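You operate a simulated robot arm through the tools that you are given. There is no shell and no other tool. Be economical: measure what you need, move in short steps, check, and stop when the job is done.

You run a simulated two-armed robot. Do the job below in one go: nothing can be reset, and whatever is moved stays where it is left.

## Task
Coat one good length at 5 metres a minute under the lamp.
Fine: LAMP to ON, both sliders to HALF, set the pace knob, then press GO once.

Only the result counts: the job must be done as asked and must still hold three seconds after the hand-in. Knocking over, shifting, dropping, spilling or breaking anything else fails it.

## Robot
Two 7-joint arms with fingered hands on one trunk, on a base that drives. Base frame: it is fixed to the floor where the robot stands at the start and does not move with it; the origin is under the middle of the robot, x ahead of it, y to its left, z up. Lengths are in m, angles in degrees, forces in N, time in s.
The left shoulder is at the start at [0.2, 0.135, 1.02], the right one opposite. Places, roughly: entry slider [0, 1, 1.2]; exit slider [0.4, 0.5, 1.2]; green button on the drier control box [0.5, 0.3, 1.3]; lamp selector of the drier [0.7, 0, 1.2]; light plate [0.7, 0.2, 0.8]; pace knob [0.6, 0.2, 1.3]. Payload 4 kg a hand.
Tool frame (each hand has its own): the origin (TCP) lies between the finger pads and is the grasp point; the fingertips stand 0.025 m ahead of it; z points along the fingers, y is the line along which they close. Largest opening 0.088 m; the body of the gripper starts 0.029 m behind the TCP. The gripper is a hand of 4 fingers: y runs from the thumb to the fingers, the wrist lies at [-0.013, -0.106, -0.174] in the tool frame.
Orientation is that of the tool frame in the base frame, as a unit quaternion [x, y, z, w]. With the fingers straight down and the wrist toward the robot, the tool's x, y and z point along [0, 1, 0], [1, 0, 0] and [0, 0, -1] of the base frame.

## Interface
- The arms move only by the tool play_rows. It takes "left_series", "right_series" or both (then of equal length, played together; a hand with none holds still); each is a list of rows, each a list of 6 numbers: the turn, a rotation vector about the tool's x, y, z in degrees, then the shift along the tool's x, y, z in m. In form: [[wx, wy, wz, tx, ty, tz], ...]. A call has 1 to 20 rows; each row shifts and turns the commanded pose from where the row before left it, along the tool's axes as they then stand. Rows are played at 5 a second. More than 0.05 m and 8.6 degrees between two rows, and nothing of the call is played. Where a pose cannot be reached the arm comes as near as it can. A force on the tool above 40 N (or 10 N above the force at the start of the call, whichever is more), or a blocked arm, ends the call early, and 0.2 s more pass. In this call time passes only in rows, and 0.2 s behind the last. It gives the time, the measured TCP pose, the force on the tool (base axes), the opening and the grip force at its end, in the units of the frame above (readings bear some noise), with the torque about the TCP (base axes, N m) and any sound that the robot's microphone picked up.
- Cameras (640 x 400 px; columns grow to the right, rows downward): "scene" is now at [0.1321, 0.0531, 1.658]; the picture's right is [0.65, -0.76, 0.00], its down [-0.39, -0.33, -0.86] and it looks along [0.66, 0.56, -0.51] (base axes); focal length 219 px, centre (320, 200). "left" rides on the left gripper at [-0.064, -0.083, -0.098] in its tool frame; the picture's right is [-0.62, -0.37, 0.69], its down [0.71, -0.63, 0.30] and it looks along [0.32, 0.68, 0.65] (tool axes); focal length 265 px, centre (320, 200). "right" rides on the right gripper at [0.064, -0.083, -0.098] in its tool frame; the picture's right is [-0.62, 0.37, -0.69], its down [-0.71, -0.63, 0.30] and it looks along [-0.32, 0.68, 0.65] (tool axes); focal length 265 px, centre (320, 200). There is no depth. A picture from a camera that has moved, and an enlarged one, comes with that camera's place and axes in the base frame and with its lens. The place of the scene camera against the robot may be out by one fixed shift of up to 0.025 m in any direction.
- grab_frame(camera): a new picture of that camera. No time passes.
- move_column(by): slides the trunk up (or, below 0, down) by that many m; the arms and the scene camera ride with it, the base frame stays. It gives what a move gives, with no picture.
- roll_base(legs): drives the robot by 1 to 6 legs, each [ahead, left, turn to the left] in m, m and degrees, along the robot's own axes; the way and the turn of a leg run together, so that a leg with both is an arc; at most 1.5 m and 180 degrees a leg. The arms and the cameras ride along, it lands a little off, and it stops where it bumps. It gives what a move gives.
- move_fingers(index, middle, ring, thumb_bend, thumb_turn, hand): sets how far each is bent, from 0 (flat) to 1 (curled in); at 0.3 the hand is open as for a grip, at 0.7 the pads meet at the TCP. One left out holds its place. A second passes; each finger stops where it meets its share of the squeeze, and holds until it gets a number again. It is the only way to open and close the hand. It gives what a move gives, with no picture; readings hold the bend of each and the force on the fingers (four entries, about 0 where the hand has none), thumb and palm. thumb_turn goes from beside the hand (0) to across from the fingers (1), as for a grip.
- aim_head(pan, tilt): turns the head with the scene camera to pan (to the left, within 97 degrees either way) and tilt (down, from -29 to 69), counted from straight ahead of the robot. It gives what a move gives.
- zoom(camera, box): a new picture of the part [left, top, right, bottom] of that camera's present view, enlarged. No time passes.
- sign_off(): hands the job in; it is judged then, once.

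Go step by step. Nothing tells you exact positions but the pictures and the camera data: compare them with the known pose of the tool, close in by small moves and look again before you grip or let go. The budget is 120 turns and 100 pictures, counting those below and the enlarged ones. Unless the task says otherwise, let go and move clear before handing in, and close with one line.

The tools are called after ">>>" by a JSON object that holds its "fn" and its "kwargs". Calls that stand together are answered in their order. play_rows: Moves the arms, as the interface text tells. Its arguments: {"type":"object","properties":{"left_series":{"type":"array","items":{"type":"array","items":{"type":"number"}}},"right_series":{"type":"array","items":{"type":"array","items":{"type":"number"}}}},"required":[]} The other tools are called the same way: move_column (by) slides the trunk up or down; move_fingers (index, middle, ring, thumb_bend, thumb_turn, hand) moves the fingers one by one; roll_base (legs) drives the base; aim_head (pan, tilt) turns the head that bears the scene camera; grab_frame (camera) takes a picture; zoom (camera, box) takes an enlarged picture of a part of a camera's view; sign_off () hands the job in.

At the start:

```text
time_s: 0.0
left_position: [0.3692, 0.45, 1.4966]
left_tool_rot: [0.707, 0.707, 0.0, 0.0]
left_contact_force: [-0.7, 0.1, -0.2]
left_wrist_torque: [-0.02, -0.03, -0.01]
left_grip_width: 0.0878
left_grip_force: 0.2
left_shape: jaw
left_bend: [0.3, 0.3, 0.3, 0.3, 0.98]
left_finger forces: [0.0, 0.0, 0.0, 0.0, 0.0, 0.0]
right_position: [0.6513, 0.0943, 1.5328]
right_tool_rot: [0.707, 0.707, 0.001, 0.0]
right_contact_force: [-0.1, -0.4, -0.2]
right_wrist_torque: [-0.01, 0.03, -0.01]
right_grip_width: 0.0876
right_grip_force: 0.0
right_shape: jaw
right_bend: [0.3, 0.3, 0.3, 0.3, 0.98]
right_finger forces: [0.0, 0.0, 0.0, 0.1, 0.0, 0.0]
trunk travel left (down, up): [-0.625, 0.145]
robot x, y, heading: [-0.0009, -0.0012, 0.1]
head pan, tilt: [40.5, 30.5]
```

scene: 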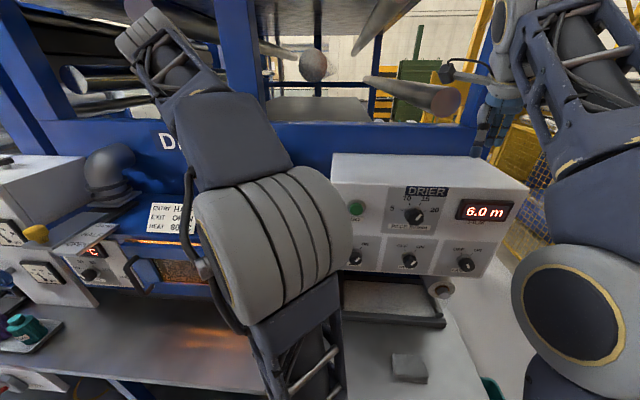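
right: 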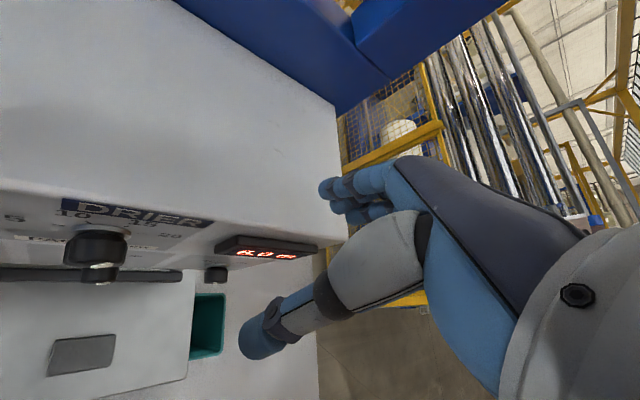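
left: 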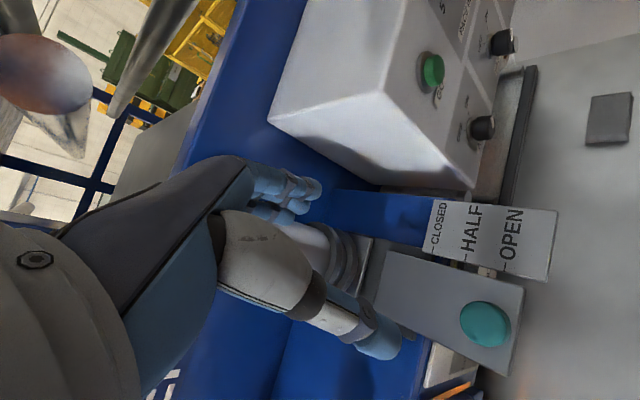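

I see the drier control box ahead with the pace knob, GO button and three selectors; the left hand is near the exit slider. I'll zoom in to read labels first.

>>> {"fn": "zoom", "kwargs": {"camera": "scene", "box": [320, 140, 540, 300]}}

>>> {"fn": "zoom", "kwargs": {"camera": "scene", "box": [0, 140, 260, 340]}}

>>> {"fn": "zoom", "kwargs": {"camera": "left", "box": [340, 0, 640, 380]}}

```text
2.50 times, centred on (430, 220) of scene
camera zoom: at [0.1321, 0.0531, 1.658], right [0.65, -0.76, 0.0], down [-0.39, -0.33, -0.86], along [0.66, 0.56, -0.51], focal length 546 px, centre (45, 150)
```

zoom: 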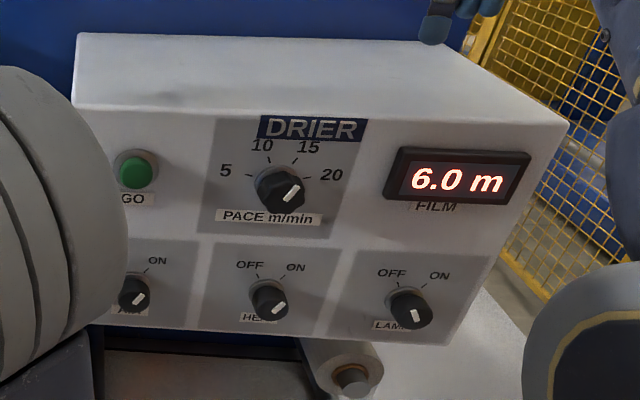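

```text
2.00 times, centred on (130, 240) of scene
camera zoom: at [0.1321, 0.0531, 1.658], right [0.65, -0.76, 0.0], down [-0.39, -0.33, -0.86], along [0.66, 0.56, -0.51], focal length 437 px, centre (700, 120)
```

zoom: 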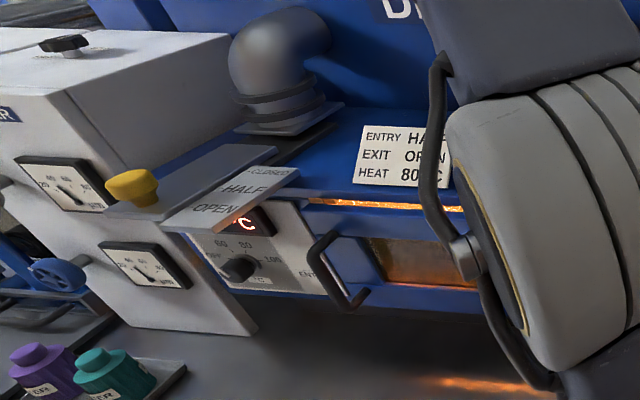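

```text
1.05 times, centred on (490, 190) of left (not enlarged: the box is as wide or as high as the picture)
camera zoom: at [0.2863, 0.3849, 1.5942], right [-0.37, -0.62, -0.69], down [-0.63, 0.71, -0.3], along [0.68, 0.32, -0.65], focal length 279 px, centre (141, 210)
```

zoom: 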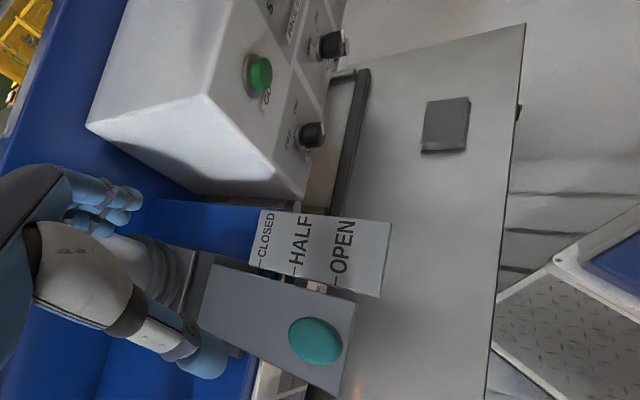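

GO is near (0.556, 0.291, 1.34) and the pace knob near (0.62, 0.17, 1.35), so the machine is yawed about 30° to my left. The sign says exit OPEN, but the job asks both sliders at HALF, so I follow the job. I'll back off a bit and turn to face it.

>>> {"fn": "roll_base", "kwargs": {"legs": [[-0.2, 0, 0], [0, 0, 30]]}}

>>> {"fn": "aim_head", "kwargs": {"pan": 0, "tilt": 28}}

>>> {"fn": "grab_frame", "kwargs": {"camera": "scene"}}

```text
time_s: 3.0
left_position: [-0.1067, 0.5734, 1.4949]
left_tool_rot: [0.499, 0.866, 0.0, 0.001]
left_contact_force: [-0.1, 0.5, 0.1]
left_wrist_torque: [-0.02, -0.04, -0.02]
left_grip_width: 0.0876
left_grip_force: 0.1
left_shape: jaw
left_bend: [0.3, 0.3, 0.3, 0.3, 0.98]
left_finger forces: [0.1, 0.0, 0.0, 0.0, 0.1, 0.0]
right_position: [0.3158, 0.407, 1.5345]
right_tool_rot: [0.5, 0.866, 0.0, 0.0]
right_contact_force: [0.1, 0.5, -0.3]
right_wrist_torque: [-0.03, -0.01, 0.01]
right_grip_width: 0.0874
right_grip_force: 0.1
right_shape: jaw
right_bend: [0.3, 0.3, 0.3, 0.3, 0.98]
right_finger forces: [0.0, 0.0, 0.0, 0.0, 0.0, 0.1]
trunk travel left (down, up): [-0.625, 0.145]
robot x, y, heading: [-0.2017, -0.0021, 29.7]
head pan, tilt: [40.5, 30.5]
```

```text
time_s: 4.1
left_position: [-0.1065, 0.573, 1.4958]
left_tool_rot: [0.499, 0.866, 0.0, 0.0]
left_contact_force: [1.1, -0.2, -0.1]
left_wrist_torque: [0.01, 0.01, -0.03]
left_grip_width: 0.0877
left_grip_force: 0.1
left_shape: jaw
left_bend: [0.3, 0.3, 0.3, 0.3, 0.98]
left_finger forces: [0.1, 0.1, 0.0, 0.0, 0.0, 0.0]
right_position: [0.315, 0.4055, 1.5335]
right_tool_rot: [0.5, 0.866, 0.0, -0.001]
right_contact_force: [-0.6, 0.6, -0.3]
right_wrist_torque: [-0.01, 0.02, 0.02]
right_grip_width: 0.0878
right_grip_force: 0.0
right_shape: jaw
right_bend: [0.3, 0.3, 0.3, 0.3, 0.98]
right_finger forces: [0.0, 0.0, 0.0, 0.0, 0.0, 0.1]
trunk travel left (down, up): [-0.625, 0.145]
robot x, y, heading: [-0.1988, 0.0013, 30.4]
head pan, tilt: [0.0, 28.0]
```

```text
93 pictures are left
camera scene: at [-0.0663, 0.0693, 1.6619], right [0.5, -0.87, 0.0], down [-0.41, -0.24, -0.88], along [0.76, 0.44, -0.47], focal length 219 px, centre (320, 200)
```

scene: 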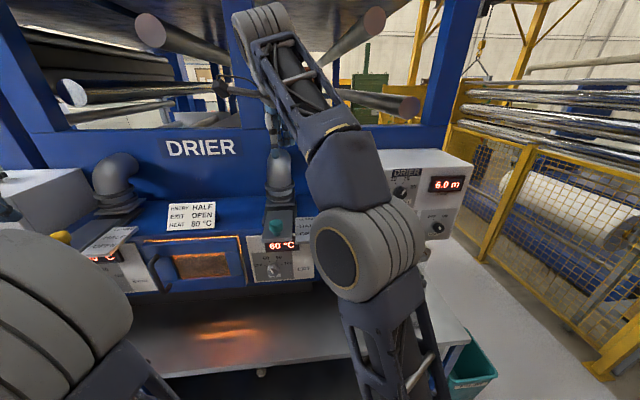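

I'm square to the machine now. I'll swing the right arm out to the right while pitching its fingers forward, which clears the view.

>>> {"fn": "play_rows", "kwargs": {"right_series": [[-8.2, 0, 0, -0.04, 0, 0], [-8.2, 0, 0, -0.04, 0, 0], [-8.2, 0, 0, -0.04, 0, 0], [-8.2, 0, 0, -0.04, 0, 0], [-8.2, 0, 0, -0.04, 0, 0], [-8.2, 0, 0, -0.04, 0, 0], [-8.2, 0, 0, -0.04, 0, 0], [-8.2, 0, 0, -0.04, 0, 0], [-8.2, 0, 0, -0.04, 0, 0], [-8.1, 0, 0, -0.04, 0, 0], [-8.1, 0, 0, -0.04, 0, 0]]}}

>>> {"fn": "grab_frame", "kwargs": {"camera": "scene"}}

>>> {"fn": "grab_frame", "kwargs": {"camera": "right"}}

```text
time_s: 6.5
left_position: [-0.107, 0.5724, 1.4955]
left_tool_rot: [0.499, 0.867, 0.0, 0.0]
left_contact_force: [-0.2, 0.0, -0.2]
left_wrist_torque: [-0.04, 0.0, -0.01]
left_grip_width: 0.0875
left_grip_force: 0.0
left_shape: jaw
left_bend: [0.3, 0.3, 0.3, 0.3, 0.98]
left_finger forces: [0.1, 0.0, 0.0, 0.1, 0.0, 0.1]
right_position: [0.5355, 0.0259, 1.5313]
right_tool_rot: [0.353, 0.612, 0.613, 0.353]
right_contact_force: [0.1, 0.0, -0.1]
right_wrist_torque: [0.0, 0.02, 0.02]
right_grip_width: 0.0878
right_grip_force: 0.0
right_shape: jaw
right_bend: [0.3, 0.3, 0.3, 0.3, 0.98]
right_finger forces: [0.0, 0.0, 0.0, 0.0, 0.1, 0.0]
trunk travel left (down, up): [-0.625, 0.145]
robot x, y, heading: [-0.2007, 0.0011, 29.9]
head pan, tilt: [0.0, 28.0]
```

```text
92 pictures are left
camera scene: at [-0.0664, 0.0694, 1.662], right [0.5, -0.87, 0.0], down [-0.41, -0.24, -0.88], along [0.76, 0.44, -0.47], focal length 219 px, centre (320, 200)
```

scene: 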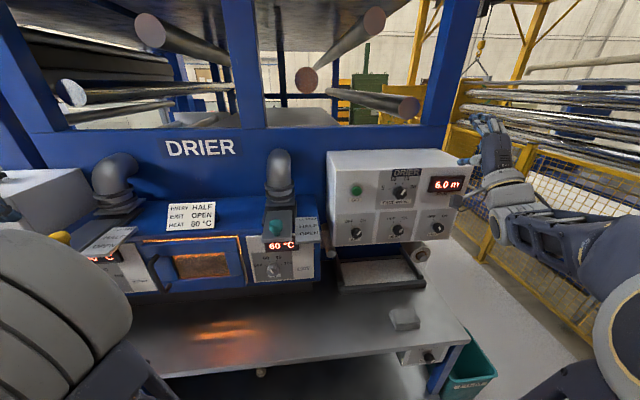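

```text
91 pictures are left
camera right: at [0.4189, 0.033, 1.4492], right [-0.29, -0.89, 0.37], down [0.62, -0.46, -0.63], along [0.73, 0.05, 0.68], focal length 265 px, centre (320, 200)
```

right: 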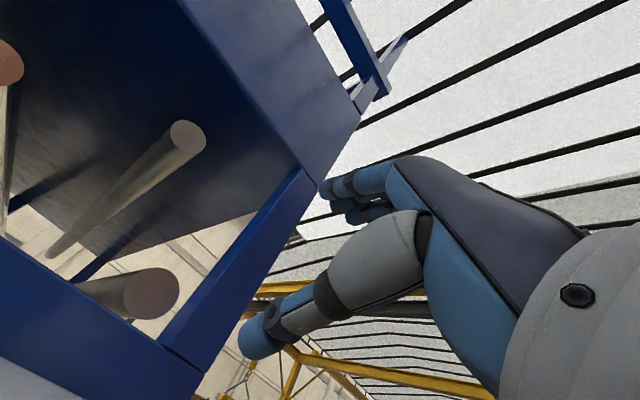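

Clear view now. I'll zoom on the control box and both slider areas.

>>> {"fn": "zoom", "kwargs": {"camera": "scene", "box": [320, 145, 480, 245]}}

>>> {"fn": "zoom", "kwargs": {"camera": "scene", "box": [220, 190, 340, 290]}}

>>> {"fn": "zoom", "kwargs": {"camera": "scene", "box": [30, 190, 230, 310]}}

```text
4.00 times, centred on (400, 195) of scene
camera zoom: at [-0.0664, 0.0694, 1.662], right [0.5, -0.87, 0.0], down [-0.41, -0.24, -0.88], along [0.76, 0.44, -0.47], focal length 874 px, centre (0, 220)
```

zoom: 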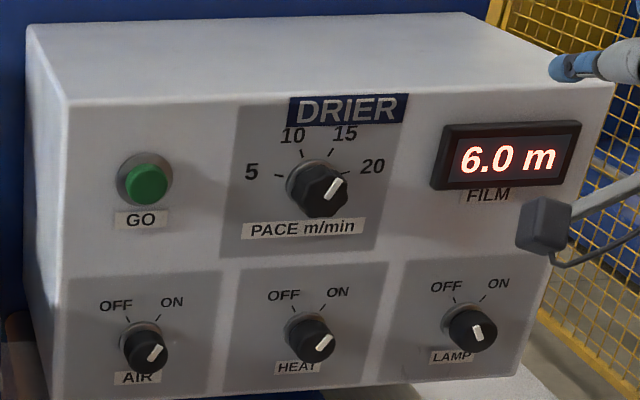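

```text
4.00 times, centred on (280, 240) of scene
camera zoom: at [-0.0664, 0.0694, 1.662], right [0.5, -0.87, 0.0], down [-0.41, -0.24, -0.88], along [0.76, 0.44, -0.47], focal length 874 px, centre (480, 40)
```

zoom: 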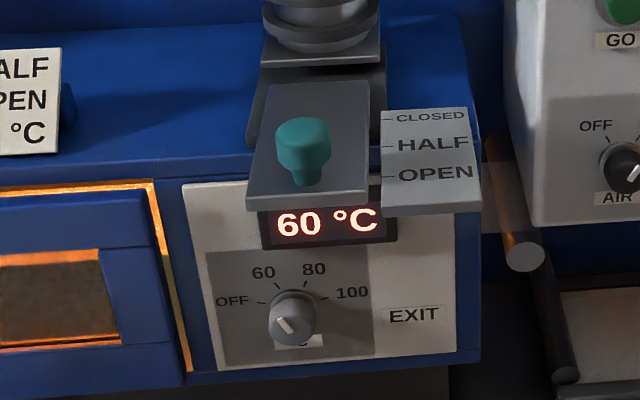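

```text
3.20 times, centred on (130, 250) of scene
camera zoom: at [-0.0664, 0.0694, 1.662], right [0.5, -0.87, 0.0], down [-0.41, -0.24, -0.88], along [0.76, 0.44, -0.47], focal length 700 px, centre (928, 40)
```

zoom: 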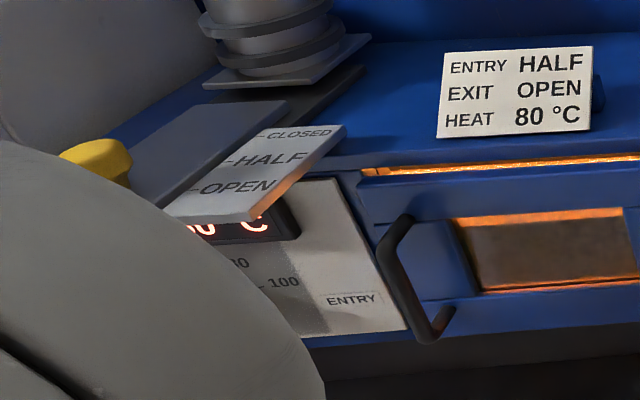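

Knob pointers: AIR and HEAT are ON, LAMP is OFF, PACE stands around 17; the exit slider looks OPEN. I'll roll the right hand so its camera faces the panel, and lower it to the knob row.

>>> {"fn": "play_rows", "kwargs": {"right_series": [[0, 0, -8.2, 0, 0, -0.005], [0, 0, -8.2, 0, 0, -0.005], [0, 0, -8.2, 0, 0, -0.005], [0, 0, -8.2, 0, 0, -0.005], [0, 0, -8.2, 0, 0, 0], [0, 0, -8.2, 0, 0, 0], [0, 0, -8.2, 0, 0, 0], [0, 0, -8.2, 0, 0, 0], [0, 0, -8.2, 0, 0, 0], [0, 0, -8.1, 0, 0, 0], [0, 0, -8.1, 0, 0, 0], [0, 0, 0, 0.04, 0, 0], [0, 0, 0, 0.04, 0, 0], [0, 0, 0, 0.04, 0, 0], [0, 0, 0, 0.04, 0, 0]]}}

>>> {"fn": "grab_frame", "kwargs": {"camera": "right"}}

>>> {"fn": "grab_frame", "kwargs": {"camera": "scene"}}

```text
time_s: 9.7
left_position: [-0.1076, 0.5734, 1.4968]
left_tool_rot: [0.499, 0.867, 0.0, 0.0]
left_contact_force: [0.3, 1.0, -0.5]
left_wrist_torque: [-0.03, 0.0, 0.0]
left_grip_width: 0.0876
left_grip_force: 0.0
left_shape: jaw
left_bend: [0.3, 0.3, 0.3, 0.3, 0.98]
left_finger forces: [0.0, 0.1, 0.0, 0.0, 0.0, 0.0]
right_position: [0.5206, 0.0175, 1.3728]
right_tool_rot: [-0.183, 0.683, 0.184, 0.683]
right_contact_force: [-0.4, 0.3, -0.1]
right_wrist_torque: [0.01, -0.04, -0.04]
right_grip_width: 0.0878
right_grip_force: 0.0
right_shape: jaw
right_bend: [0.3, 0.3, 0.3, 0.3, 0.98]
right_finger forces: [0.1, 0.0, 0.0, 0.0, 0.0, 0.0]
trunk travel left (down, up): [-0.625, 0.145]
robot x, y, heading: [-0.2004, -0.0027, 30.0]
head pan, tilt: [0.0, 28.0]
```

```text
87 pictures are left
camera right: at [0.4783, -0.1045, 1.3082], right [-0.78, -0.03, 0.62], down [0.58, -0.39, 0.71], along [0.22, 0.92, 0.32], focal length 265 px, centre (320, 200)
```

right: 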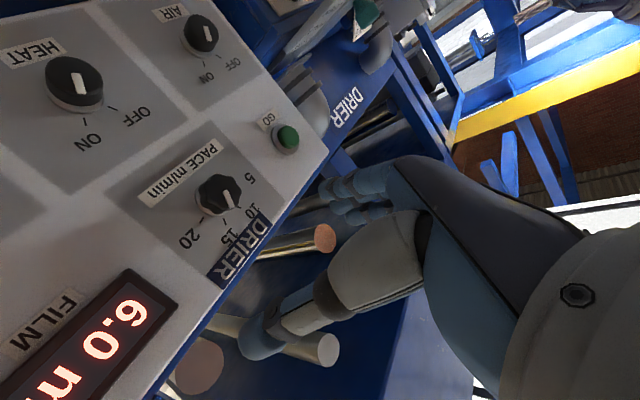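

```text
86 pictures are left
camera scene: at [-0.0665, 0.0695, 1.662], right [0.5, -0.87, 0.0], down [-0.41, -0.24, -0.88], along [0.76, 0.44, -0.47], focal length 219 px, centre (320, 200)
```

scene: 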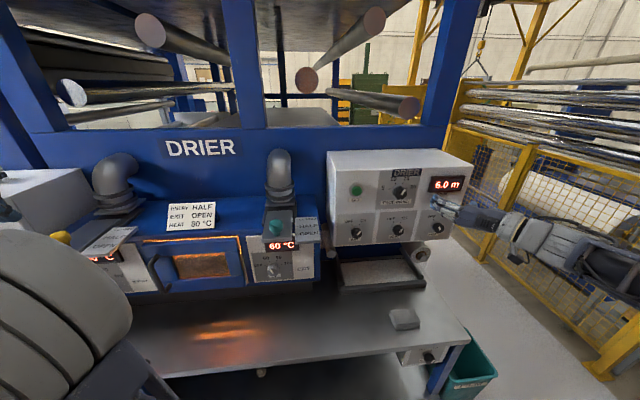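

>>> {"fn": "zoom", "kwargs": {"camera": "right", "box": [130, 110, 290, 290]}}

```text
2.22 times, centred on (210, 200) of right
camera zoom: at [0.4783, -0.1045, 1.3082], right [-0.78, -0.03, 0.62], down [0.58, -0.39, 0.71], along [0.22, 0.92, 0.32], focal length 590 px, centre (564, 200)
```

zoom: 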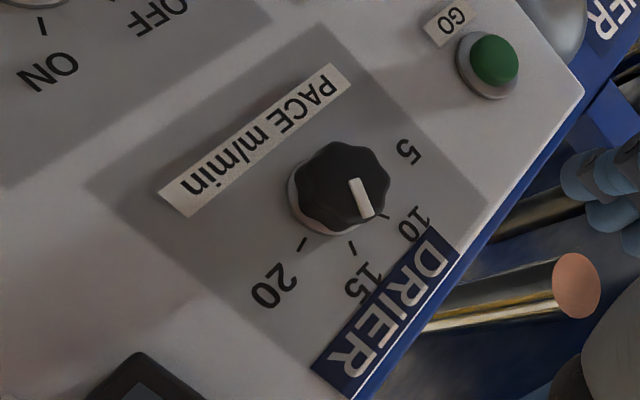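

Pace knob face is at about F 0.628, L −0.164, z 1.331 (F into the panel, L left, square to it) and GO at F 0.621, L −0.020, z 1.341. Next I take the hand in front of the lamp selector and look.

>>> {"fn": "play_rows", "kwargs": {"right_series": [[0, 0, 0, 0.043, -0.018, 0], [0, 0, 0, 0.043, -0.018, 0], [0, 0, 0, 0.043, -0.018, 0], [0, 0, 0, 0.044, -0.018, 0]]}}

>>> {"fn": "grab_frame", "kwargs": {"camera": "right"}}

>>> {"fn": "zoom", "kwargs": {"camera": "scene", "box": [320, 145, 480, 245]}}

```text
time_s: 10.7
left_position: [-0.1066, 0.5734, 1.4956]
left_tool_rot: [0.499, 0.867, -0.001, -0.001]
left_contact_force: [-0.5, 0.9, -0.2]
left_wrist_torque: [-0.01, -0.02, 0.02]
left_grip_width: 0.0879
left_grip_force: 0.0
left_shape: jaw
left_bend: [0.3, 0.3, 0.3, 0.3, 0.98]
left_finger forces: [0.0, 0.1, 0.0, 0.0, 0.0, 0.0]
right_position: [0.5538, -0.0462, 1.197]
right_tool_rot: [-0.184, 0.683, 0.184, 0.683]
right_contact_force: [0.6, -0.1, 0.5]
right_wrist_torque: [0.0, -0.02, 0.01]
right_grip_width: 0.0877
right_grip_force: 0.1
right_shape: jaw
right_bend: [0.3, 0.3, 0.3, 0.3, 0.98]
right_finger forces: [0.0, 0.1, 0.0, 0.0, 0.0, 0.0]
trunk travel left (down, up): [-0.625, 0.145]
robot x, y, heading: [-0.2013, -0.0001, 30.2]
head pan, tilt: [0.0, 28.0]
```

```text
84 pictures are left
camera right: at [0.5114, -0.1669, 1.1335], right [-0.78, -0.03, 0.62], down [0.58, -0.39, 0.71], along [0.22, 0.92, 0.32], focal length 265 px, centre (320, 200)
```

right: 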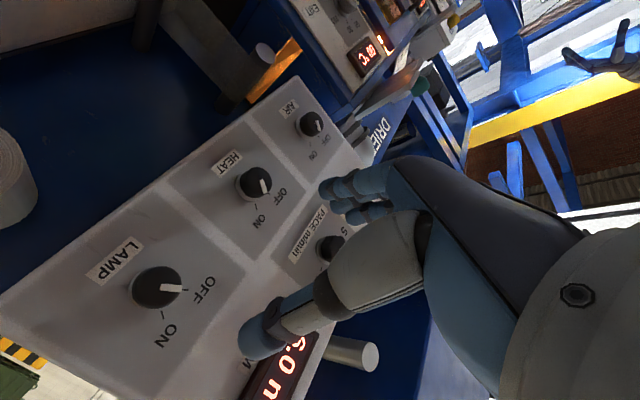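

```text
4.00 times, centred on (400, 195) of scene
camera zoom: at [-0.0666, 0.0695, 1.662], right [0.5, -0.87, 0.0], down [-0.41, -0.24, -0.88], along [0.76, 0.44, -0.47], focal length 874 px, centre (0, 220)
```

zoom: 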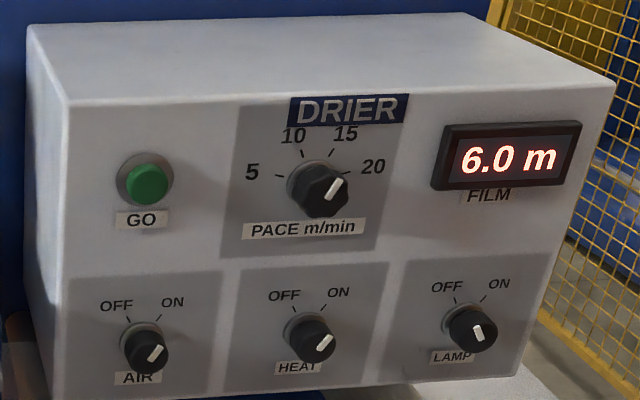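

Lamp selector face computes to about L −0.338, z 1.178, F 0.635. I line up and approach to short of it, then look again.

>>> {"fn": "play_rows", "kwargs": {"right_series": [[0, 0, 0, 0.019, -0.021, 0.02], [0, 0, 0, 0, 0, 0.04], [0, 0, 0, 0, 0, 0.04]]}}

>>> {"fn": "grab_frame", "kwargs": {"camera": "right"}}

>>> {"fn": "zoom", "kwargs": {"camera": "scene", "box": [360, 170, 520, 270]}}

```text
time_s: 11.5
left_position: [-0.1062, 0.5726, 1.4958]
left_tool_rot: [0.501, 0.865, -0.001, -0.001]
left_contact_force: [0.9, -0.1, 0.0]
left_wrist_torque: [0.01, 0.02, -0.01]
left_grip_width: 0.0878
left_grip_force: 0.2
left_shape: jaw
left_bend: [0.3, 0.3, 0.3, 0.3, 0.98]
left_finger forces: [0.0, 0.1, 0.1, 0.1, 0.0, 0.0]
right_position: [0.6525, -0.0143, 1.1788]
right_tool_rot: [-0.182, 0.683, 0.183, 0.683]
right_contact_force: [-0.6, -0.4, 0.4]
right_wrist_torque: [0.03, 0.0, 0.02]
right_grip_width: 0.0879
right_grip_force: 0.1
right_shape: jaw
right_bend: [0.3, 0.3, 0.3, 0.3, 0.98]
right_finger forces: [0.1, 0.0, 0.0, 0.1, 0.0, 0.0]
trunk travel left (down, up): [-0.625, 0.145]
robot x, y, heading: [-0.2005, -0.0007, 30.0]
head pan, tilt: [0.0, 28.0]
```

```text
82 pictures are left
camera right: at [0.6088, -0.1347, 1.1147], right [-0.78, -0.03, 0.62], down [0.58, -0.39, 0.71], along [0.23, 0.92, 0.32], focal length 265 px, centre (320, 200)
```

right: 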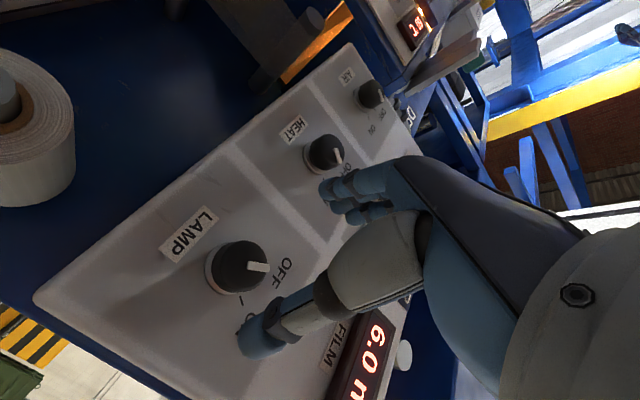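

```text
4.00 times, centred on (440, 220) of scene
camera zoom: at [-0.0666, 0.0689, 1.662], right [0.5, -0.87, 0.0], down [-0.41, -0.23, -0.88], along [0.76, 0.44, -0.47], focal length 874 px, centre (-160, 120)
```

zoom: 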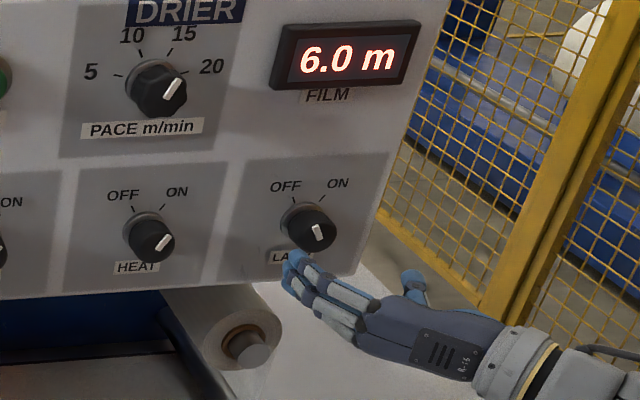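

Refined: lamp face at F 0.663, L −0.334, z 1.180; the hand is almost on axis. I move in 0.085 m with a slight left correction.

>>> {"fn": "play_rows", "kwargs": {"right_series": [[0, 0, 0, 0, 0.005, 0.02], [0, 0, 0, 0, 0, 0.02], [0, 0, 0, 0, 0, 0.02], [0, 0, 0, 0, 0, 0.015], [0, 0, 0, 0, 0, 0.01]]}}

>>> {"fn": "grab_frame", "kwargs": {"camera": "right"}}

>>> {"fn": "zoom", "kwargs": {"camera": "scene", "box": [380, 190, 500, 270]}}

```text
time_s: 12.7
left_position: [-0.1073, 0.5711, 1.4969]
left_tool_rot: [0.5, 0.866, 0.001, 0.001]
left_contact_force: [0.3, 0.3, 0.1]
left_wrist_torque: [-0.01, -0.01, 0.01]
left_grip_width: 0.0878
left_grip_force: 0.0
left_shape: jaw
left_bend: [0.3, 0.3, 0.3, 0.3, 0.98]
left_finger forces: [0.0, 0.0, 0.0, 0.1, 0.1, 0.0]
right_position: [0.7206, 0.0281, 1.1804]
right_tool_rot: [-0.183, 0.683, 0.183, 0.683]
right_contact_force: [-30.3, -24.0, 0.7]
right_wrist_torque: [0.29, -0.19, 1.93]
right_grip_width: 0.0858
right_grip_force: 0.0
right_shape: jaw
right_bend: [0.3, 0.3, 0.3, 0.3, 0.98]
right_finger forces: [2.6, 35.5, 0.1, 0.1, 0.1, 0.1]
trunk travel left (down, up): [-0.625, 0.145]
robot x, y, heading: [-0.2036, -0.0055, 30.3]
head pan, tilt: [0.0, 28.0]
```

```text
80 pictures are left
camera right: at [0.677, -0.092, 1.116], right [-0.78, -0.03, 0.62], down [0.58, -0.39, 0.71], along [0.22, 0.92, 0.32], focal length 265 px, centre (320, 200)
```

right: 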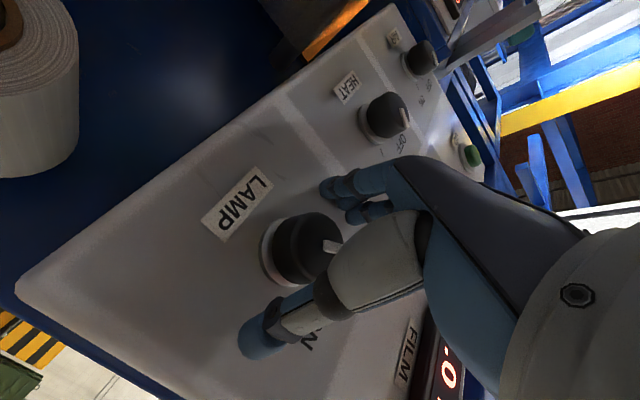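

```text
5.00 times, centred on (440, 230) of scene
camera zoom: at [-0.0679, 0.0678, 1.6621], right [0.5, -0.87, 0.0], down [-0.41, -0.23, -0.88], along [0.76, 0.44, -0.47], focal length 1093 px, centre (-280, 50)
```

zoom: 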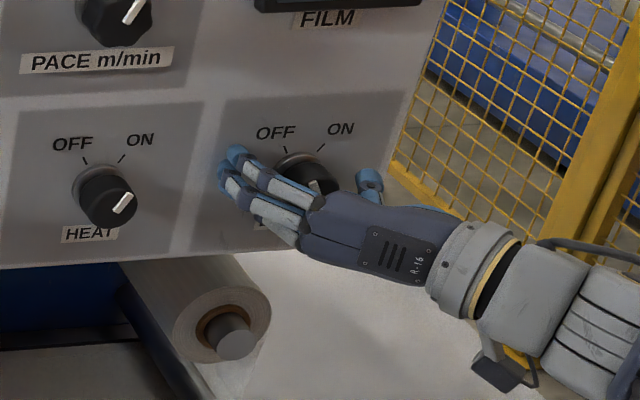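

The middle fingertip touched the panel with the hand straddling the selector. I back off 8 mm and close onto the knob.

>>> {"fn": "play_rows", "kwargs": {"right_series": [[0, 0, 0, 0, 0, -0.01]]}}

>>> {"fn": "move_fingers", "kwargs": {"hand": "right", "index": 0.7, "middle": 0.7, "ring": 0.7, "thumb_bend": 0.7}}

>>> {"fn": "grab_frame", "kwargs": {"camera": "right"}}

```text
time_s: 13.1
left_position: [-0.1063, 0.5717, 1.4958]
left_tool_rot: [0.5, 0.866, 0.0, 0.0]
left_contact_force: [0.2, 0.3, -0.1]
left_wrist_torque: [0.02, -0.02, -0.01]
left_grip_width: 0.0877
left_grip_force: 0.0
left_shape: jaw
left_bend: [0.3, 0.3, 0.3, 0.3, 0.98]
left_finger forces: [0.1, 0.1, 0.0, 0.0, 0.1, 0.0]
right_position: [0.7139, 0.0302, 1.1797]
right_tool_rot: [-0.183, 0.683, 0.184, 0.683]
right_contact_force: [0.4, 0.0, 0.3]
right_wrist_torque: [0.02, 0.0, -0.01]
right_grip_width: 0.088
right_grip_force: 0.0
right_shape: jaw
right_bend: [0.3, 0.3, 0.3, 0.3, 0.98]
right_finger forces: [0.0, 0.0, 0.0, 0.1, 0.0, 0.1]
trunk travel left (down, up): [-0.625, 0.145]
robot x, y, heading: [-0.1997, -0.0007, 30.1]
head pan, tilt: [0.0, 28.0]
```

```text
time_s: 14.1
left_position: [-0.105, 0.5736, 1.4958]
left_tool_rot: [0.5, 0.866, 0.0, 0.0]
left_contact_force: [0.6, -1.3, 0.0]
left_wrist_torque: [0.01, 0.01, 0.03]
left_grip_width: 0.0875
left_grip_force: 0.0
left_shape: jaw
left_bend: [0.3, 0.3, 0.3, 0.3, 0.98]
left_finger forces: [0.1, 0.0, 0.0, 0.0, 0.1, 0.0]
right_position: [0.7144, 0.0275, 1.1797]
right_tool_rot: [-0.183, 0.683, 0.183, 0.684]
right_contact_force: [9.2, -4.8, 3.1]
right_wrist_torque: [0.0, -0.09, 0.24]
right_grip_width: 0.0318
right_grip_force: 15.6
right_shape: fingers
right_bend: [0.59, 0.64, 0.7, 0.54, 0.97]
right_finger forces: [5.9, 4.6, 0.0, 0.1, 19.1, 0.0]
trunk travel left (down, up): [-0.625, 0.145]
robot x, y, heading: [-0.1986, -0.0045, 30.2]
head pan, tilt: [0.0, 28.0]
```

```text
78 pictures are left
camera right: at [0.6712, -0.0934, 1.1161], right [-0.78, -0.03, 0.62], down [0.58, -0.39, 0.71], along [0.23, 0.92, 0.33], focal length 265 px, centre (320, 200)
```

right: 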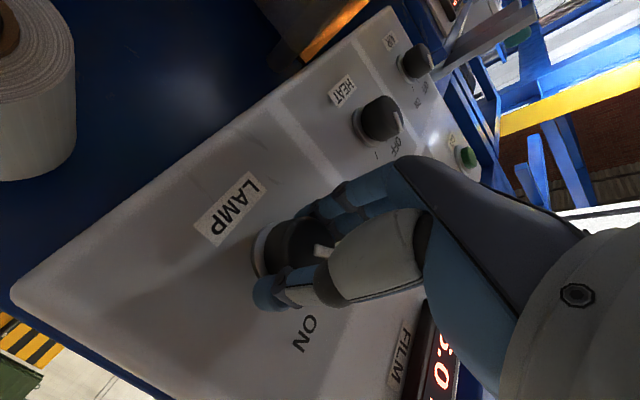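

The knob is held by thumb, index and middle. I turn it clockwise about 64°.

>>> {"fn": "play_rows", "kwargs": {"right_series": [[0, 0, 8, 0, 0, 0], [0, 0, 8, 0, 0, 0], [0, 0, 8, 0, 0, 0], [0, 0, 8, 0, 0, 0], [0, 0, 8, 0, 0, 0], [0, 0, 8, 0, 0, 0], [0, 0, 8, 0, 0, 0], [0, 0, 8, 0, 0, 0]]}}

>>> {"fn": "zoom", "kwargs": {"camera": "scene", "box": [380, 190, 500, 270]}}

>>> {"fn": "grab_frame", "kwargs": {"camera": "right"}}

```text
time_s: 15.9
left_position: [-0.1053, 0.5722, 1.4965]
left_tool_rot: [0.5, 0.866, 0.0, 0.0]
left_contact_force: [1.2, 0.7, -0.1]
left_wrist_torque: [-0.03, 0.02, 0.0]
left_grip_width: 0.0878
left_grip_force: 0.0
left_shape: jaw
left_bend: [0.3, 0.3, 0.3, 0.3, 0.98]
left_finger forces: [0.0, 0.0, 0.0, 0.0, 0.0, 0.1]
right_position: [0.7132, 0.0263, 1.1812]
right_tool_rot: [0.209, 0.675, 0.517, 0.482]
right_contact_force: [10.3, -12.7, 2.0]
right_wrist_torque: [-0.05, -0.2, -0.13]
right_grip_width: 0.0304
right_grip_force: 13.6
right_shape: fingers
right_bend: [0.61, 0.64, 0.7, 0.54, 1.0]
right_finger forces: [4.9, 7.5, 0.2, 0.0, 15.1, 0.1]
trunk travel left (down, up): [-0.625, 0.145]
robot x, y, heading: [-0.2011, -0.0004, 29.8]
head pan, tilt: [0.0, 28.0]
```

```text
5.00 times, centred on (440, 230) of scene
camera zoom: at [-0.0659, 0.0686, 1.6619], right [0.5, -0.87, 0.0], down [-0.41, -0.23, -0.88], along [0.76, 0.44, -0.47], focal length 1093 px, centre (-280, 50)
```

zoom: 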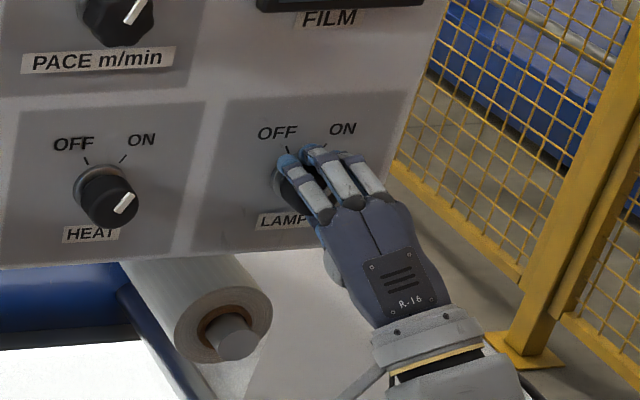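

```text
76 pictures are left
camera right: at [0.618, -0.0036, 1.0784], right [-0.4, -0.69, 0.6], down [0.72, -0.64, -0.26], along [0.56, 0.33, 0.76], focal length 265 px, centre (320, 200)
```

right: 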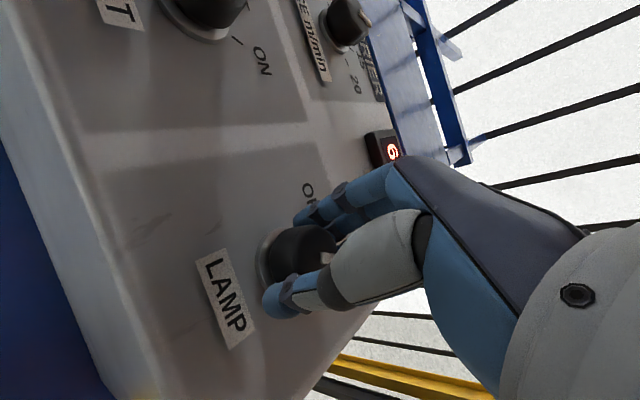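

The table under the drier turned bright, suggesting the lamp switched on. I open the hand, back off, and check the pointer.

>>> {"fn": "move_fingers", "kwargs": {"hand": "right", "index": 0.3, "middle": 0.3, "ring": 0.3, "thumb_bend": 0.3}}

>>> {"fn": "play_rows", "kwargs": {"right_series": [[0, 0, 0, 0, 0, -0.02], [0, 0, 0, 0, 0, -0.04], [0, 0, 0, 0, 0, -0.04], [0, 0, 0, 0, 0, -0.04]]}}

>>> {"fn": "grab_frame", "kwargs": {"camera": "scene"}}

>>> {"fn": "zoom", "kwargs": {"camera": "scene", "box": [320, 145, 480, 245]}}

```text
time_s: 16.9
left_position: [-0.1066, 0.5726, 1.4955]
left_tool_rot: [0.499, 0.867, 0.0, 0.0]
left_contact_force: [-0.7, -0.3, 0.5]
left_wrist_torque: [0.02, 0.01, 0.02]
left_grip_width: 0.0876
left_grip_force: 0.2
left_shape: jaw
left_bend: [0.3, 0.3, 0.3, 0.3, 0.98]
left_finger forces: [0.0, 0.1, 0.0, 0.0, 0.0, 0.0]
right_position: [0.7119, 0.027, 1.1824]
right_tool_rot: [0.207, 0.676, 0.517, 0.482]
right_contact_force: [0.0, -0.5, -0.9]
right_wrist_torque: [0.03, -0.01, 0.02]
right_grip_width: 0.0844
right_grip_force: 0.0
right_shape: fingers
right_bend: [0.3, 0.3, 0.3, 0.3, 0.98]
right_finger forces: [0.0, 0.0, 0.1, 0.0, 0.0, 0.0]
trunk travel left (down, up): [-0.625, 0.145]
robot x, y, heading: [-0.2012, 0.0014, 29.8]
head pan, tilt: [0.0, 28.0]
```

```text
time_s: 17.9
left_position: [-0.1067, 0.5734, 1.4971]
left_tool_rot: [0.499, 0.867, 0.0, 0.0]
left_contact_force: [-0.4, -1.0, 0.0]
left_wrist_torque: [-0.05, 0.01, 0.0]
left_grip_width: 0.0879
left_grip_force: 0.0
left_shape: jaw
left_bend: [0.3, 0.3, 0.3, 0.3, 0.98]
left_finger forces: [0.0, 0.0, 0.1, 0.0, 0.0, 0.0]
right_position: [0.5942, -0.0445, 1.1825]
right_tool_rot: [0.207, 0.676, 0.517, 0.482]
right_contact_force: [-0.4, 0.8, 0.0]
right_wrist_torque: [0.01, -0.01, 0.01]
right_grip_width: 0.0842
right_grip_force: 0.0
right_shape: fingers
right_bend: [0.3, 0.3, 0.3, 0.3, 0.98]
right_finger forces: [0.1, 0.1, 0.0, 0.0, 0.0, 0.0]
trunk travel left (down, up): [-0.625, 0.145]
robot x, y, heading: [-0.2014, -0.0012, 30.1]
head pan, tilt: [0.0, 28.0]
```

```text
75 pictures are left
camera scene: at [-0.0659, 0.0696, 1.6619], right [0.5, -0.87, 0.0], down [-0.41, -0.24, -0.88], along [0.76, 0.44, -0.47], focal length 219 px, centre (320, 200)
```

scene: 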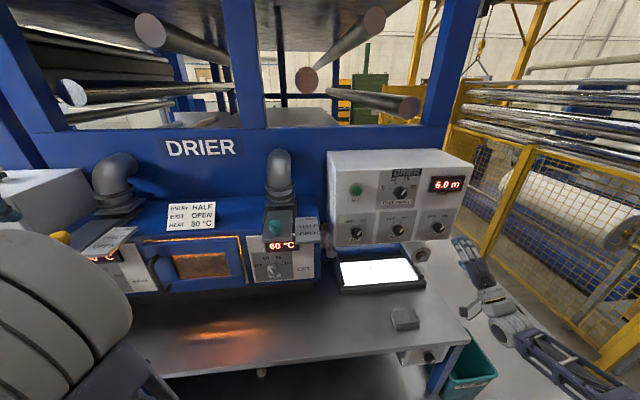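

```text
4.00 times, centred on (400, 195) of scene
camera zoom: at [-0.0659, 0.0696, 1.6619], right [0.5, -0.87, 0.0], down [-0.41, -0.24, -0.88], along [0.76, 0.44, -0.47], focal length 874 px, centre (0, 220)
```

zoom: 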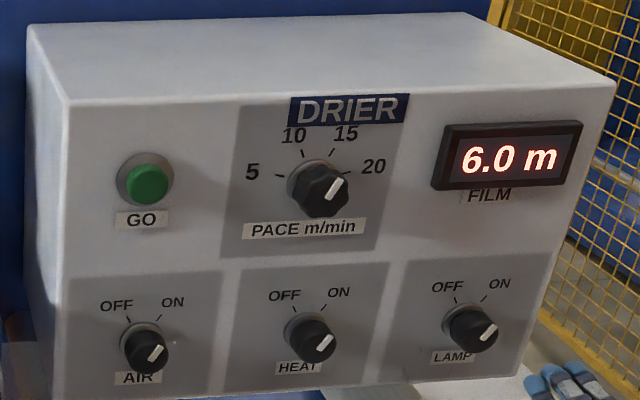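

LAMP now reads ON like its neighbours, and the light plate lit up. Next the pace knob: roll the hand to fingers-over-thumb, then go in front of it.

>>> {"fn": "play_rows", "kwargs": {"right_series": [[0, 0, 8, 0, 0, -0.01], [0, 0, 8, 0, 0, -0.01], [0, 0, 8, 0, 0, 0], [0, 0, 2, 0, 0, 0], [0, 0, 0, 0.043, 0.03, 0], [0, 0, 0, 0.043, 0.03, 0], [0, 0, 0, 0.043, 0.03, 0], [0, 0, 0, 0.043, 0.03, 0], [0, 0, 0, 0, 0.028, 0]]}}

>>> {"fn": "grab_frame", "kwargs": {"camera": "right"}}

>>> {"fn": "zoom", "kwargs": {"camera": "scene", "box": [320, 145, 480, 245]}}

```text
refused: row 5 steps farther than a row can; nothing moved
```

```text
73 pictures are left
camera right: at [0.4989, -0.0739, 1.0793], right [-0.4, -0.69, 0.6], down [0.72, -0.64, -0.25], along [0.56, 0.33, 0.76], focal length 265 px, centre (320, 200)
```

right: 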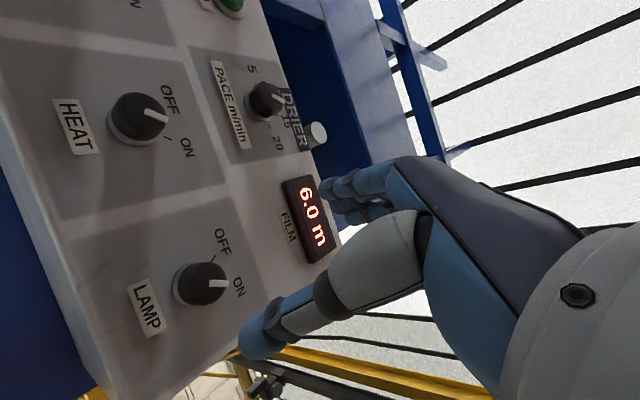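

```text
4.00 times, centred on (400, 195) of scene
camera zoom: at [-0.0659, 0.0696, 1.6619], right [0.5, -0.87, 0.0], down [-0.41, -0.24, -0.88], along [0.76, 0.44, -0.47], focal length 874 px, centre (0, 220)
```

zoom: 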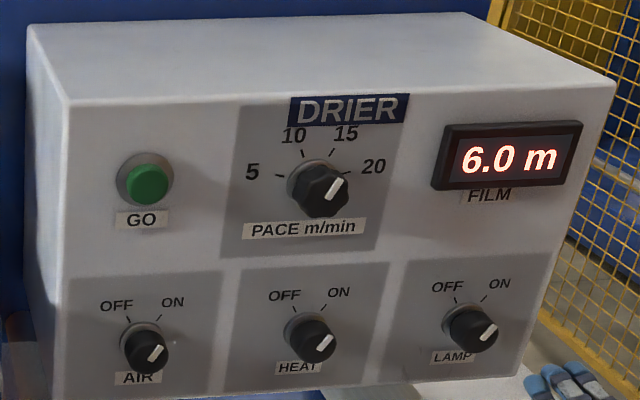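

Another sighting agrees: pace knob face F 0.629, L −0.164, z 1.333. I resend that motion with smaller steps.

>>> {"fn": "play_rows", "kwargs": {"right_series": [[0, 0, 8, 0, 0, -0.01], [0, 0, 8, 0, 0, -0.01], [0, 0, 8, 0, 0, 0], [0, 0, 2, 0, 0, 0], [0, 0, 0, 0.0343, 0.03, 0], [0, 0, 0, 0.0343, 0.03, 0], [0, 0, 0, 0.0343, 0.03, 0], [0, 0, 0, 0.0343, 0.03, 0], [0, 0, 0, 0.0343, 0.03, 0]]}}

>>> {"fn": "grab_frame", "kwargs": {"camera": "right"}}

```text
time_s: 19.9
left_position: [-0.105, 0.5727, 1.4944]
left_tool_rot: [0.5, 0.866, -0.001, 0.001]
left_contact_force: [-0.7, -0.5, -0.6]
left_wrist_torque: [0.03, 0.0, 0.01]
left_grip_width: 0.0877
left_grip_force: 0.2
left_shape: jaw
left_bend: [0.3, 0.3, 0.3, 0.3, 0.98]
left_finger forces: [0.1, 0.0, 0.0, 0.0, 0.0, 0.0]
right_position: [0.4871, 0.092, 1.3312]
right_tool_rot: [0.354, 0.613, 0.612, 0.353]
right_contact_force: [0.6, -0.7, -0.5]
right_wrist_torque: [-0.03, 0.03, -0.01]
right_grip_width: 0.0842
right_grip_force: 0.1
right_shape: fingers
right_bend: [0.3, 0.3, 0.3, 0.3, 0.98]
right_finger forces: [0.0, 0.0, 0.1, 0.0, 0.0, 0.1]
trunk travel left (down, up): [-0.625, 0.145]
robot x, y, heading: [-0.2009, -0.0017, 30.0]
head pan, tilt: [0.0, 28.0]
```

```text
71 pictures are left
camera right: at [0.3706, 0.1013, 1.2483], right [-0.29, -0.88, 0.37], down [0.62, -0.47, -0.63], along [0.73, 0.04, 0.68], focal length 265 px, centre (320, 200)
```

right: 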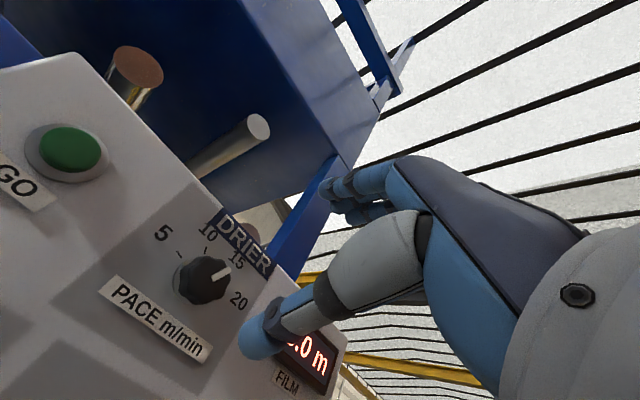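

On axis within 2 mm. Add 10° of pre-roll and advance to straddle the pace knob.

>>> {"fn": "play_rows", "kwargs": {"right_series": [[0, 0, 5, -0.002, 0, 0.03], [0, 0, 5, 0, 0, 0.04], [0, 0, 0, 0, 0, 0.04], [0, 0, 0, 0, 0, 0.025], [0, 0, 0, 0, 0, 0.012], [0, 0, 0, 0, 0, 0.01]]}}

>>> {"fn": "grab_frame", "kwargs": {"camera": "right"}}

>>> {"fn": "zoom", "kwargs": {"camera": "scene", "box": [320, 145, 480, 245]}}

```text
time_s: 21.3
left_position: [-0.108, 0.5719, 1.4973]
left_tool_rot: [0.5, 0.866, 0.001, 0.001]
left_contact_force: [0.0, -0.2, 0.3]
left_wrist_torque: [0.0, 0.04, -0.02]
left_grip_width: 0.0876
left_grip_force: 0.0
left_shape: jaw
left_bend: [0.3, 0.3, 0.3, 0.3, 0.98]
left_finger forces: [0.0, 0.0, 0.0, 0.0, 0.0, 0.1]
right_position: [0.6243, 0.171, 1.3324]
right_tool_rot: [0.404, 0.578, 0.642, 0.3]
right_contact_force: [-31.6, -17.1, -4.6]
right_wrist_torque: [0.42, -0.6, -0.24]
right_grip_width: 0.0863
right_grip_force: 18.4
right_shape: fingers
right_bend: [0.3, 0.3, 0.3, 0.27, 0.98]
right_finger forces: [3.0, 23.8, 0.1, 0.0, 9.1, 0.0]
trunk travel left (down, up): [-0.625, 0.145]
robot x, y, heading: [-0.2025, 0.0015, 30.0]
head pan, tilt: [0.0, 28.0]
```

```text
70 pictures are left
camera right: at [0.5, 0.1905, 1.2611], right [-0.26, -0.93, 0.25], down [0.56, -0.36, -0.74], along [0.78, -0.05, 0.62], focal length 265 px, centre (320, 200)
```

right: 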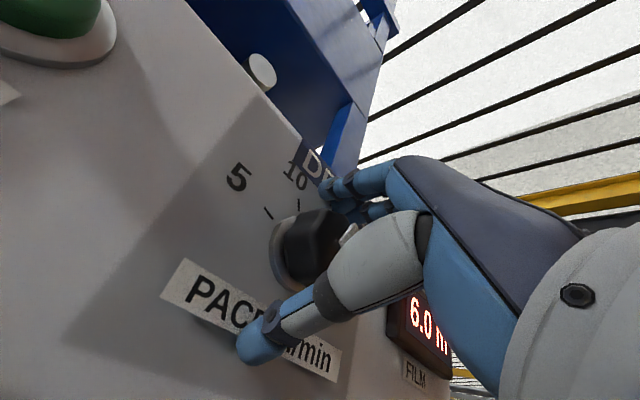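

```text
4.00 times, centred on (400, 195) of scene
camera zoom: at [-0.0681, 0.0681, 1.662], right [0.5, -0.87, 0.0], down [-0.41, -0.23, -0.88], along [0.76, 0.44, -0.47], focal length 874 px, centre (0, 220)
```

zoom: 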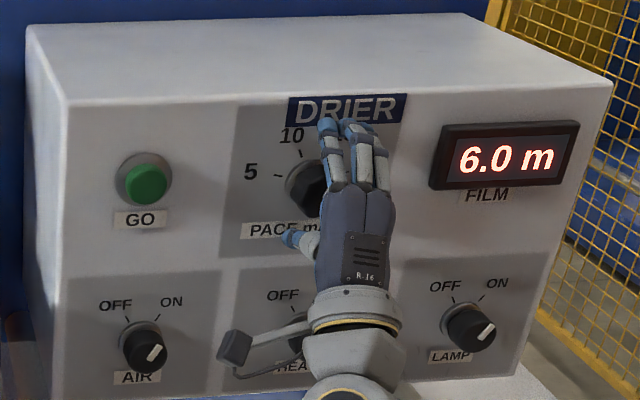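

Fingertips touched the panel; the panel seems yawed ~4° further left than the tool. I back off, correct the yaw, and close on the knob.

>>> {"fn": "play_rows", "kwargs": {"right_series": [[0, 4, 0, 0, 0, -0.009]]}}

>>> {"fn": "move_fingers", "kwargs": {"hand": "right", "index": 0.7, "middle": 0.7, "ring": 0.7, "thumb_bend": 0.7}}

>>> {"fn": "grab_frame", "kwargs": {"camera": "right"}}

```text
time_s: 21.7
left_position: [-0.1063, 0.5737, 1.4963]
left_tool_rot: [0.5, 0.866, 0.0, 0.0]
left_contact_force: [1.1, 0.8, -0.5]
left_wrist_torque: [0.01, 0.02, -0.02]
left_grip_width: 0.0876
left_grip_force: 0.0
left_shape: jaw
left_bend: [0.3, 0.3, 0.3, 0.3, 0.98]
left_finger forces: [0.1, 0.0, 0.0, 0.1, 0.1, 0.1]
right_position: [0.6196, 0.1677, 1.332]
right_tool_rot: [0.384, 0.59, 0.654, 0.278]
right_contact_force: [0.8, 0.2, 0.2]
right_wrist_torque: [-0.02, 0.0, -0.05]
right_grip_width: 0.0855
right_grip_force: 0.0
right_shape: fingers
right_bend: [0.3, 0.3, 0.3, 0.3, 0.98]
right_finger forces: [0.0, 0.1, 0.1, 0.0, 0.0, 0.0]
trunk travel left (down, up): [-0.625, 0.145]
robot x, y, heading: [-0.2003, -0.0002, 30.2]
head pan, tilt: [0.0, 28.0]
```

```text
time_s: 22.7
left_position: [-0.1073, 0.5725, 1.4968]
left_tool_rot: [0.499, 0.867, 0.0, 0.0]
left_contact_force: [-0.8, -0.1, -1.4]
left_wrist_torque: [0.0, 0.01, -0.01]
left_grip_width: 0.0876
left_grip_force: 0.0
left_shape: jaw
left_bend: [0.3, 0.3, 0.3, 0.3, 0.98]
left_finger forces: [0.0, 0.0, 0.0, 0.0, 0.0, 0.0]
right_position: [0.6188, 0.1663, 1.3326]
right_tool_rot: [0.383, 0.588, 0.656, 0.278]
right_contact_force: [-5.5, -7.2, 6.7]
right_wrist_torque: [0.21, -0.48, -0.21]
right_grip_width: 0.0314
right_grip_force: 21.8
right_shape: fingers
right_bend: [0.57, 0.59, 0.68, 0.55, 0.97]
right_finger forces: [8.8, 21.7, 1.2, 0.0, 12.8, 0.0]
trunk travel left (down, up): [-0.625, 0.145]
robot x, y, heading: [-0.201, -0.0007, 30.1]
head pan, tilt: [0.0, 28.0]
```

```text
68 pictures are left
camera right: at [0.4946, 0.1778, 1.2607], right [-0.2, -0.95, 0.25], down [0.59, -0.32, -0.74], along [0.78, 0.0, 0.63], focal length 265 px, centre (320, 200)
```

right: 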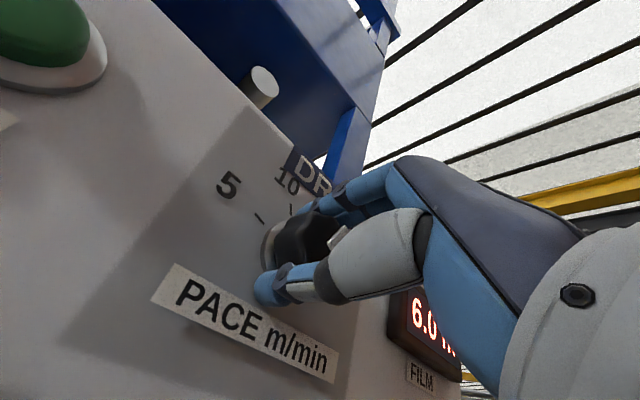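

Gripped. I turn counter-clockwise 88° first and check.

>>> {"fn": "play_rows", "kwargs": {"right_series": [[0, 0, -8, 0, 0, 0], [0, 0, -8, 0, 0, 0], [0, 0, -8, 0, 0, 0], [0, 0, -8, 0, 0, 0], [0, 0, -8, 0, 0, 0], [0, 0, -8, 0, 0, 0], [0, 0, -8, 0, 0, 0], [0, 0, -8, 0, 0, 0], [0, 0, -8, 0, 0, 0], [0, 0, -8, 0, 0, 0], [0, 0, -8, 0, 0, 0]]}}

>>> {"fn": "grab_frame", "kwargs": {"camera": "right"}}

>>> {"fn": "zoom", "kwargs": {"camera": "scene", "box": [360, 160, 440, 210]}}

```text
time_s: 25.1
left_position: [-0.1061, 0.5731, 1.4955]
left_tool_rot: [0.499, 0.867, 0.001, 0.0]
left_contact_force: [0.1, 0.4, -0.1]
left_wrist_torque: [-0.02, 0.0, 0.01]
left_grip_width: 0.0872
left_grip_force: 0.0
left_shape: jaw
left_bend: [0.3, 0.3, 0.3, 0.3, 0.98]
left_finger forces: [0.1, 0.0, 0.1, 0.0, 0.0, 0.1]
right_position: [0.6174, 0.1665, 1.3327]
right_tool_rot: [-0.137, 0.689, 0.278, 0.655]
right_contact_force: [-8.6, -0.4, 9.8]
right_wrist_torque: [0.61, -0.37, 0.65]
right_grip_width: 0.0318
right_grip_force: 33.8
right_shape: fingers
right_bend: [0.56, 0.6, 0.7, 0.57, 0.93]
right_finger forces: [15.9, 36.3, 0.1, 0.0, 14.7, 0.0]
trunk travel left (down, up): [-0.625, 0.145]
robot x, y, heading: [-0.2055, 0.0025, 30.0]
head pan, tilt: [0.0, 28.0]
```

```text
67 pictures are left
camera right: at [0.5755, 0.0571, 1.2508], right [-0.71, -0.2, 0.67], down [0.67, -0.47, 0.57], along [0.2, 0.86, 0.47], focal length 265 px, centre (320, 200)
```

right: 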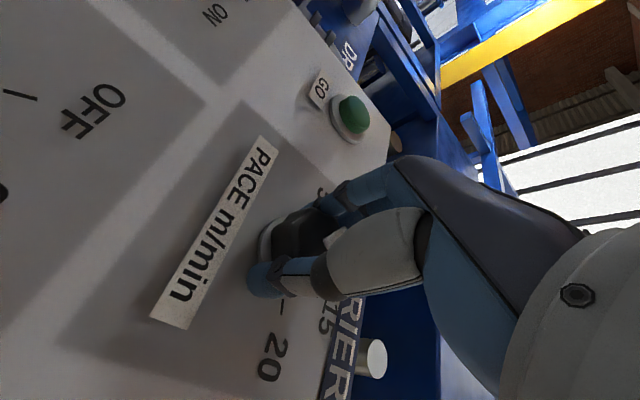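

```text
8.00 times, centred on (400, 185) of scene
camera zoom: at [-0.0671, 0.0691, 1.662], right [0.5, -0.87, 0.0], down [-0.41, -0.24, -0.88], along [0.76, 0.44, -0.47], focal length 1749 px, centre (-320, 320)
```

zoom: 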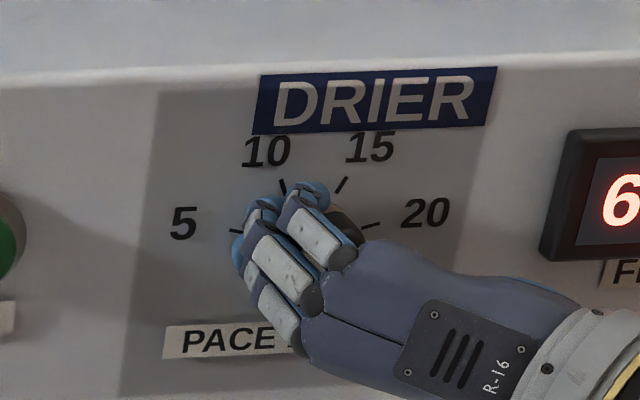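

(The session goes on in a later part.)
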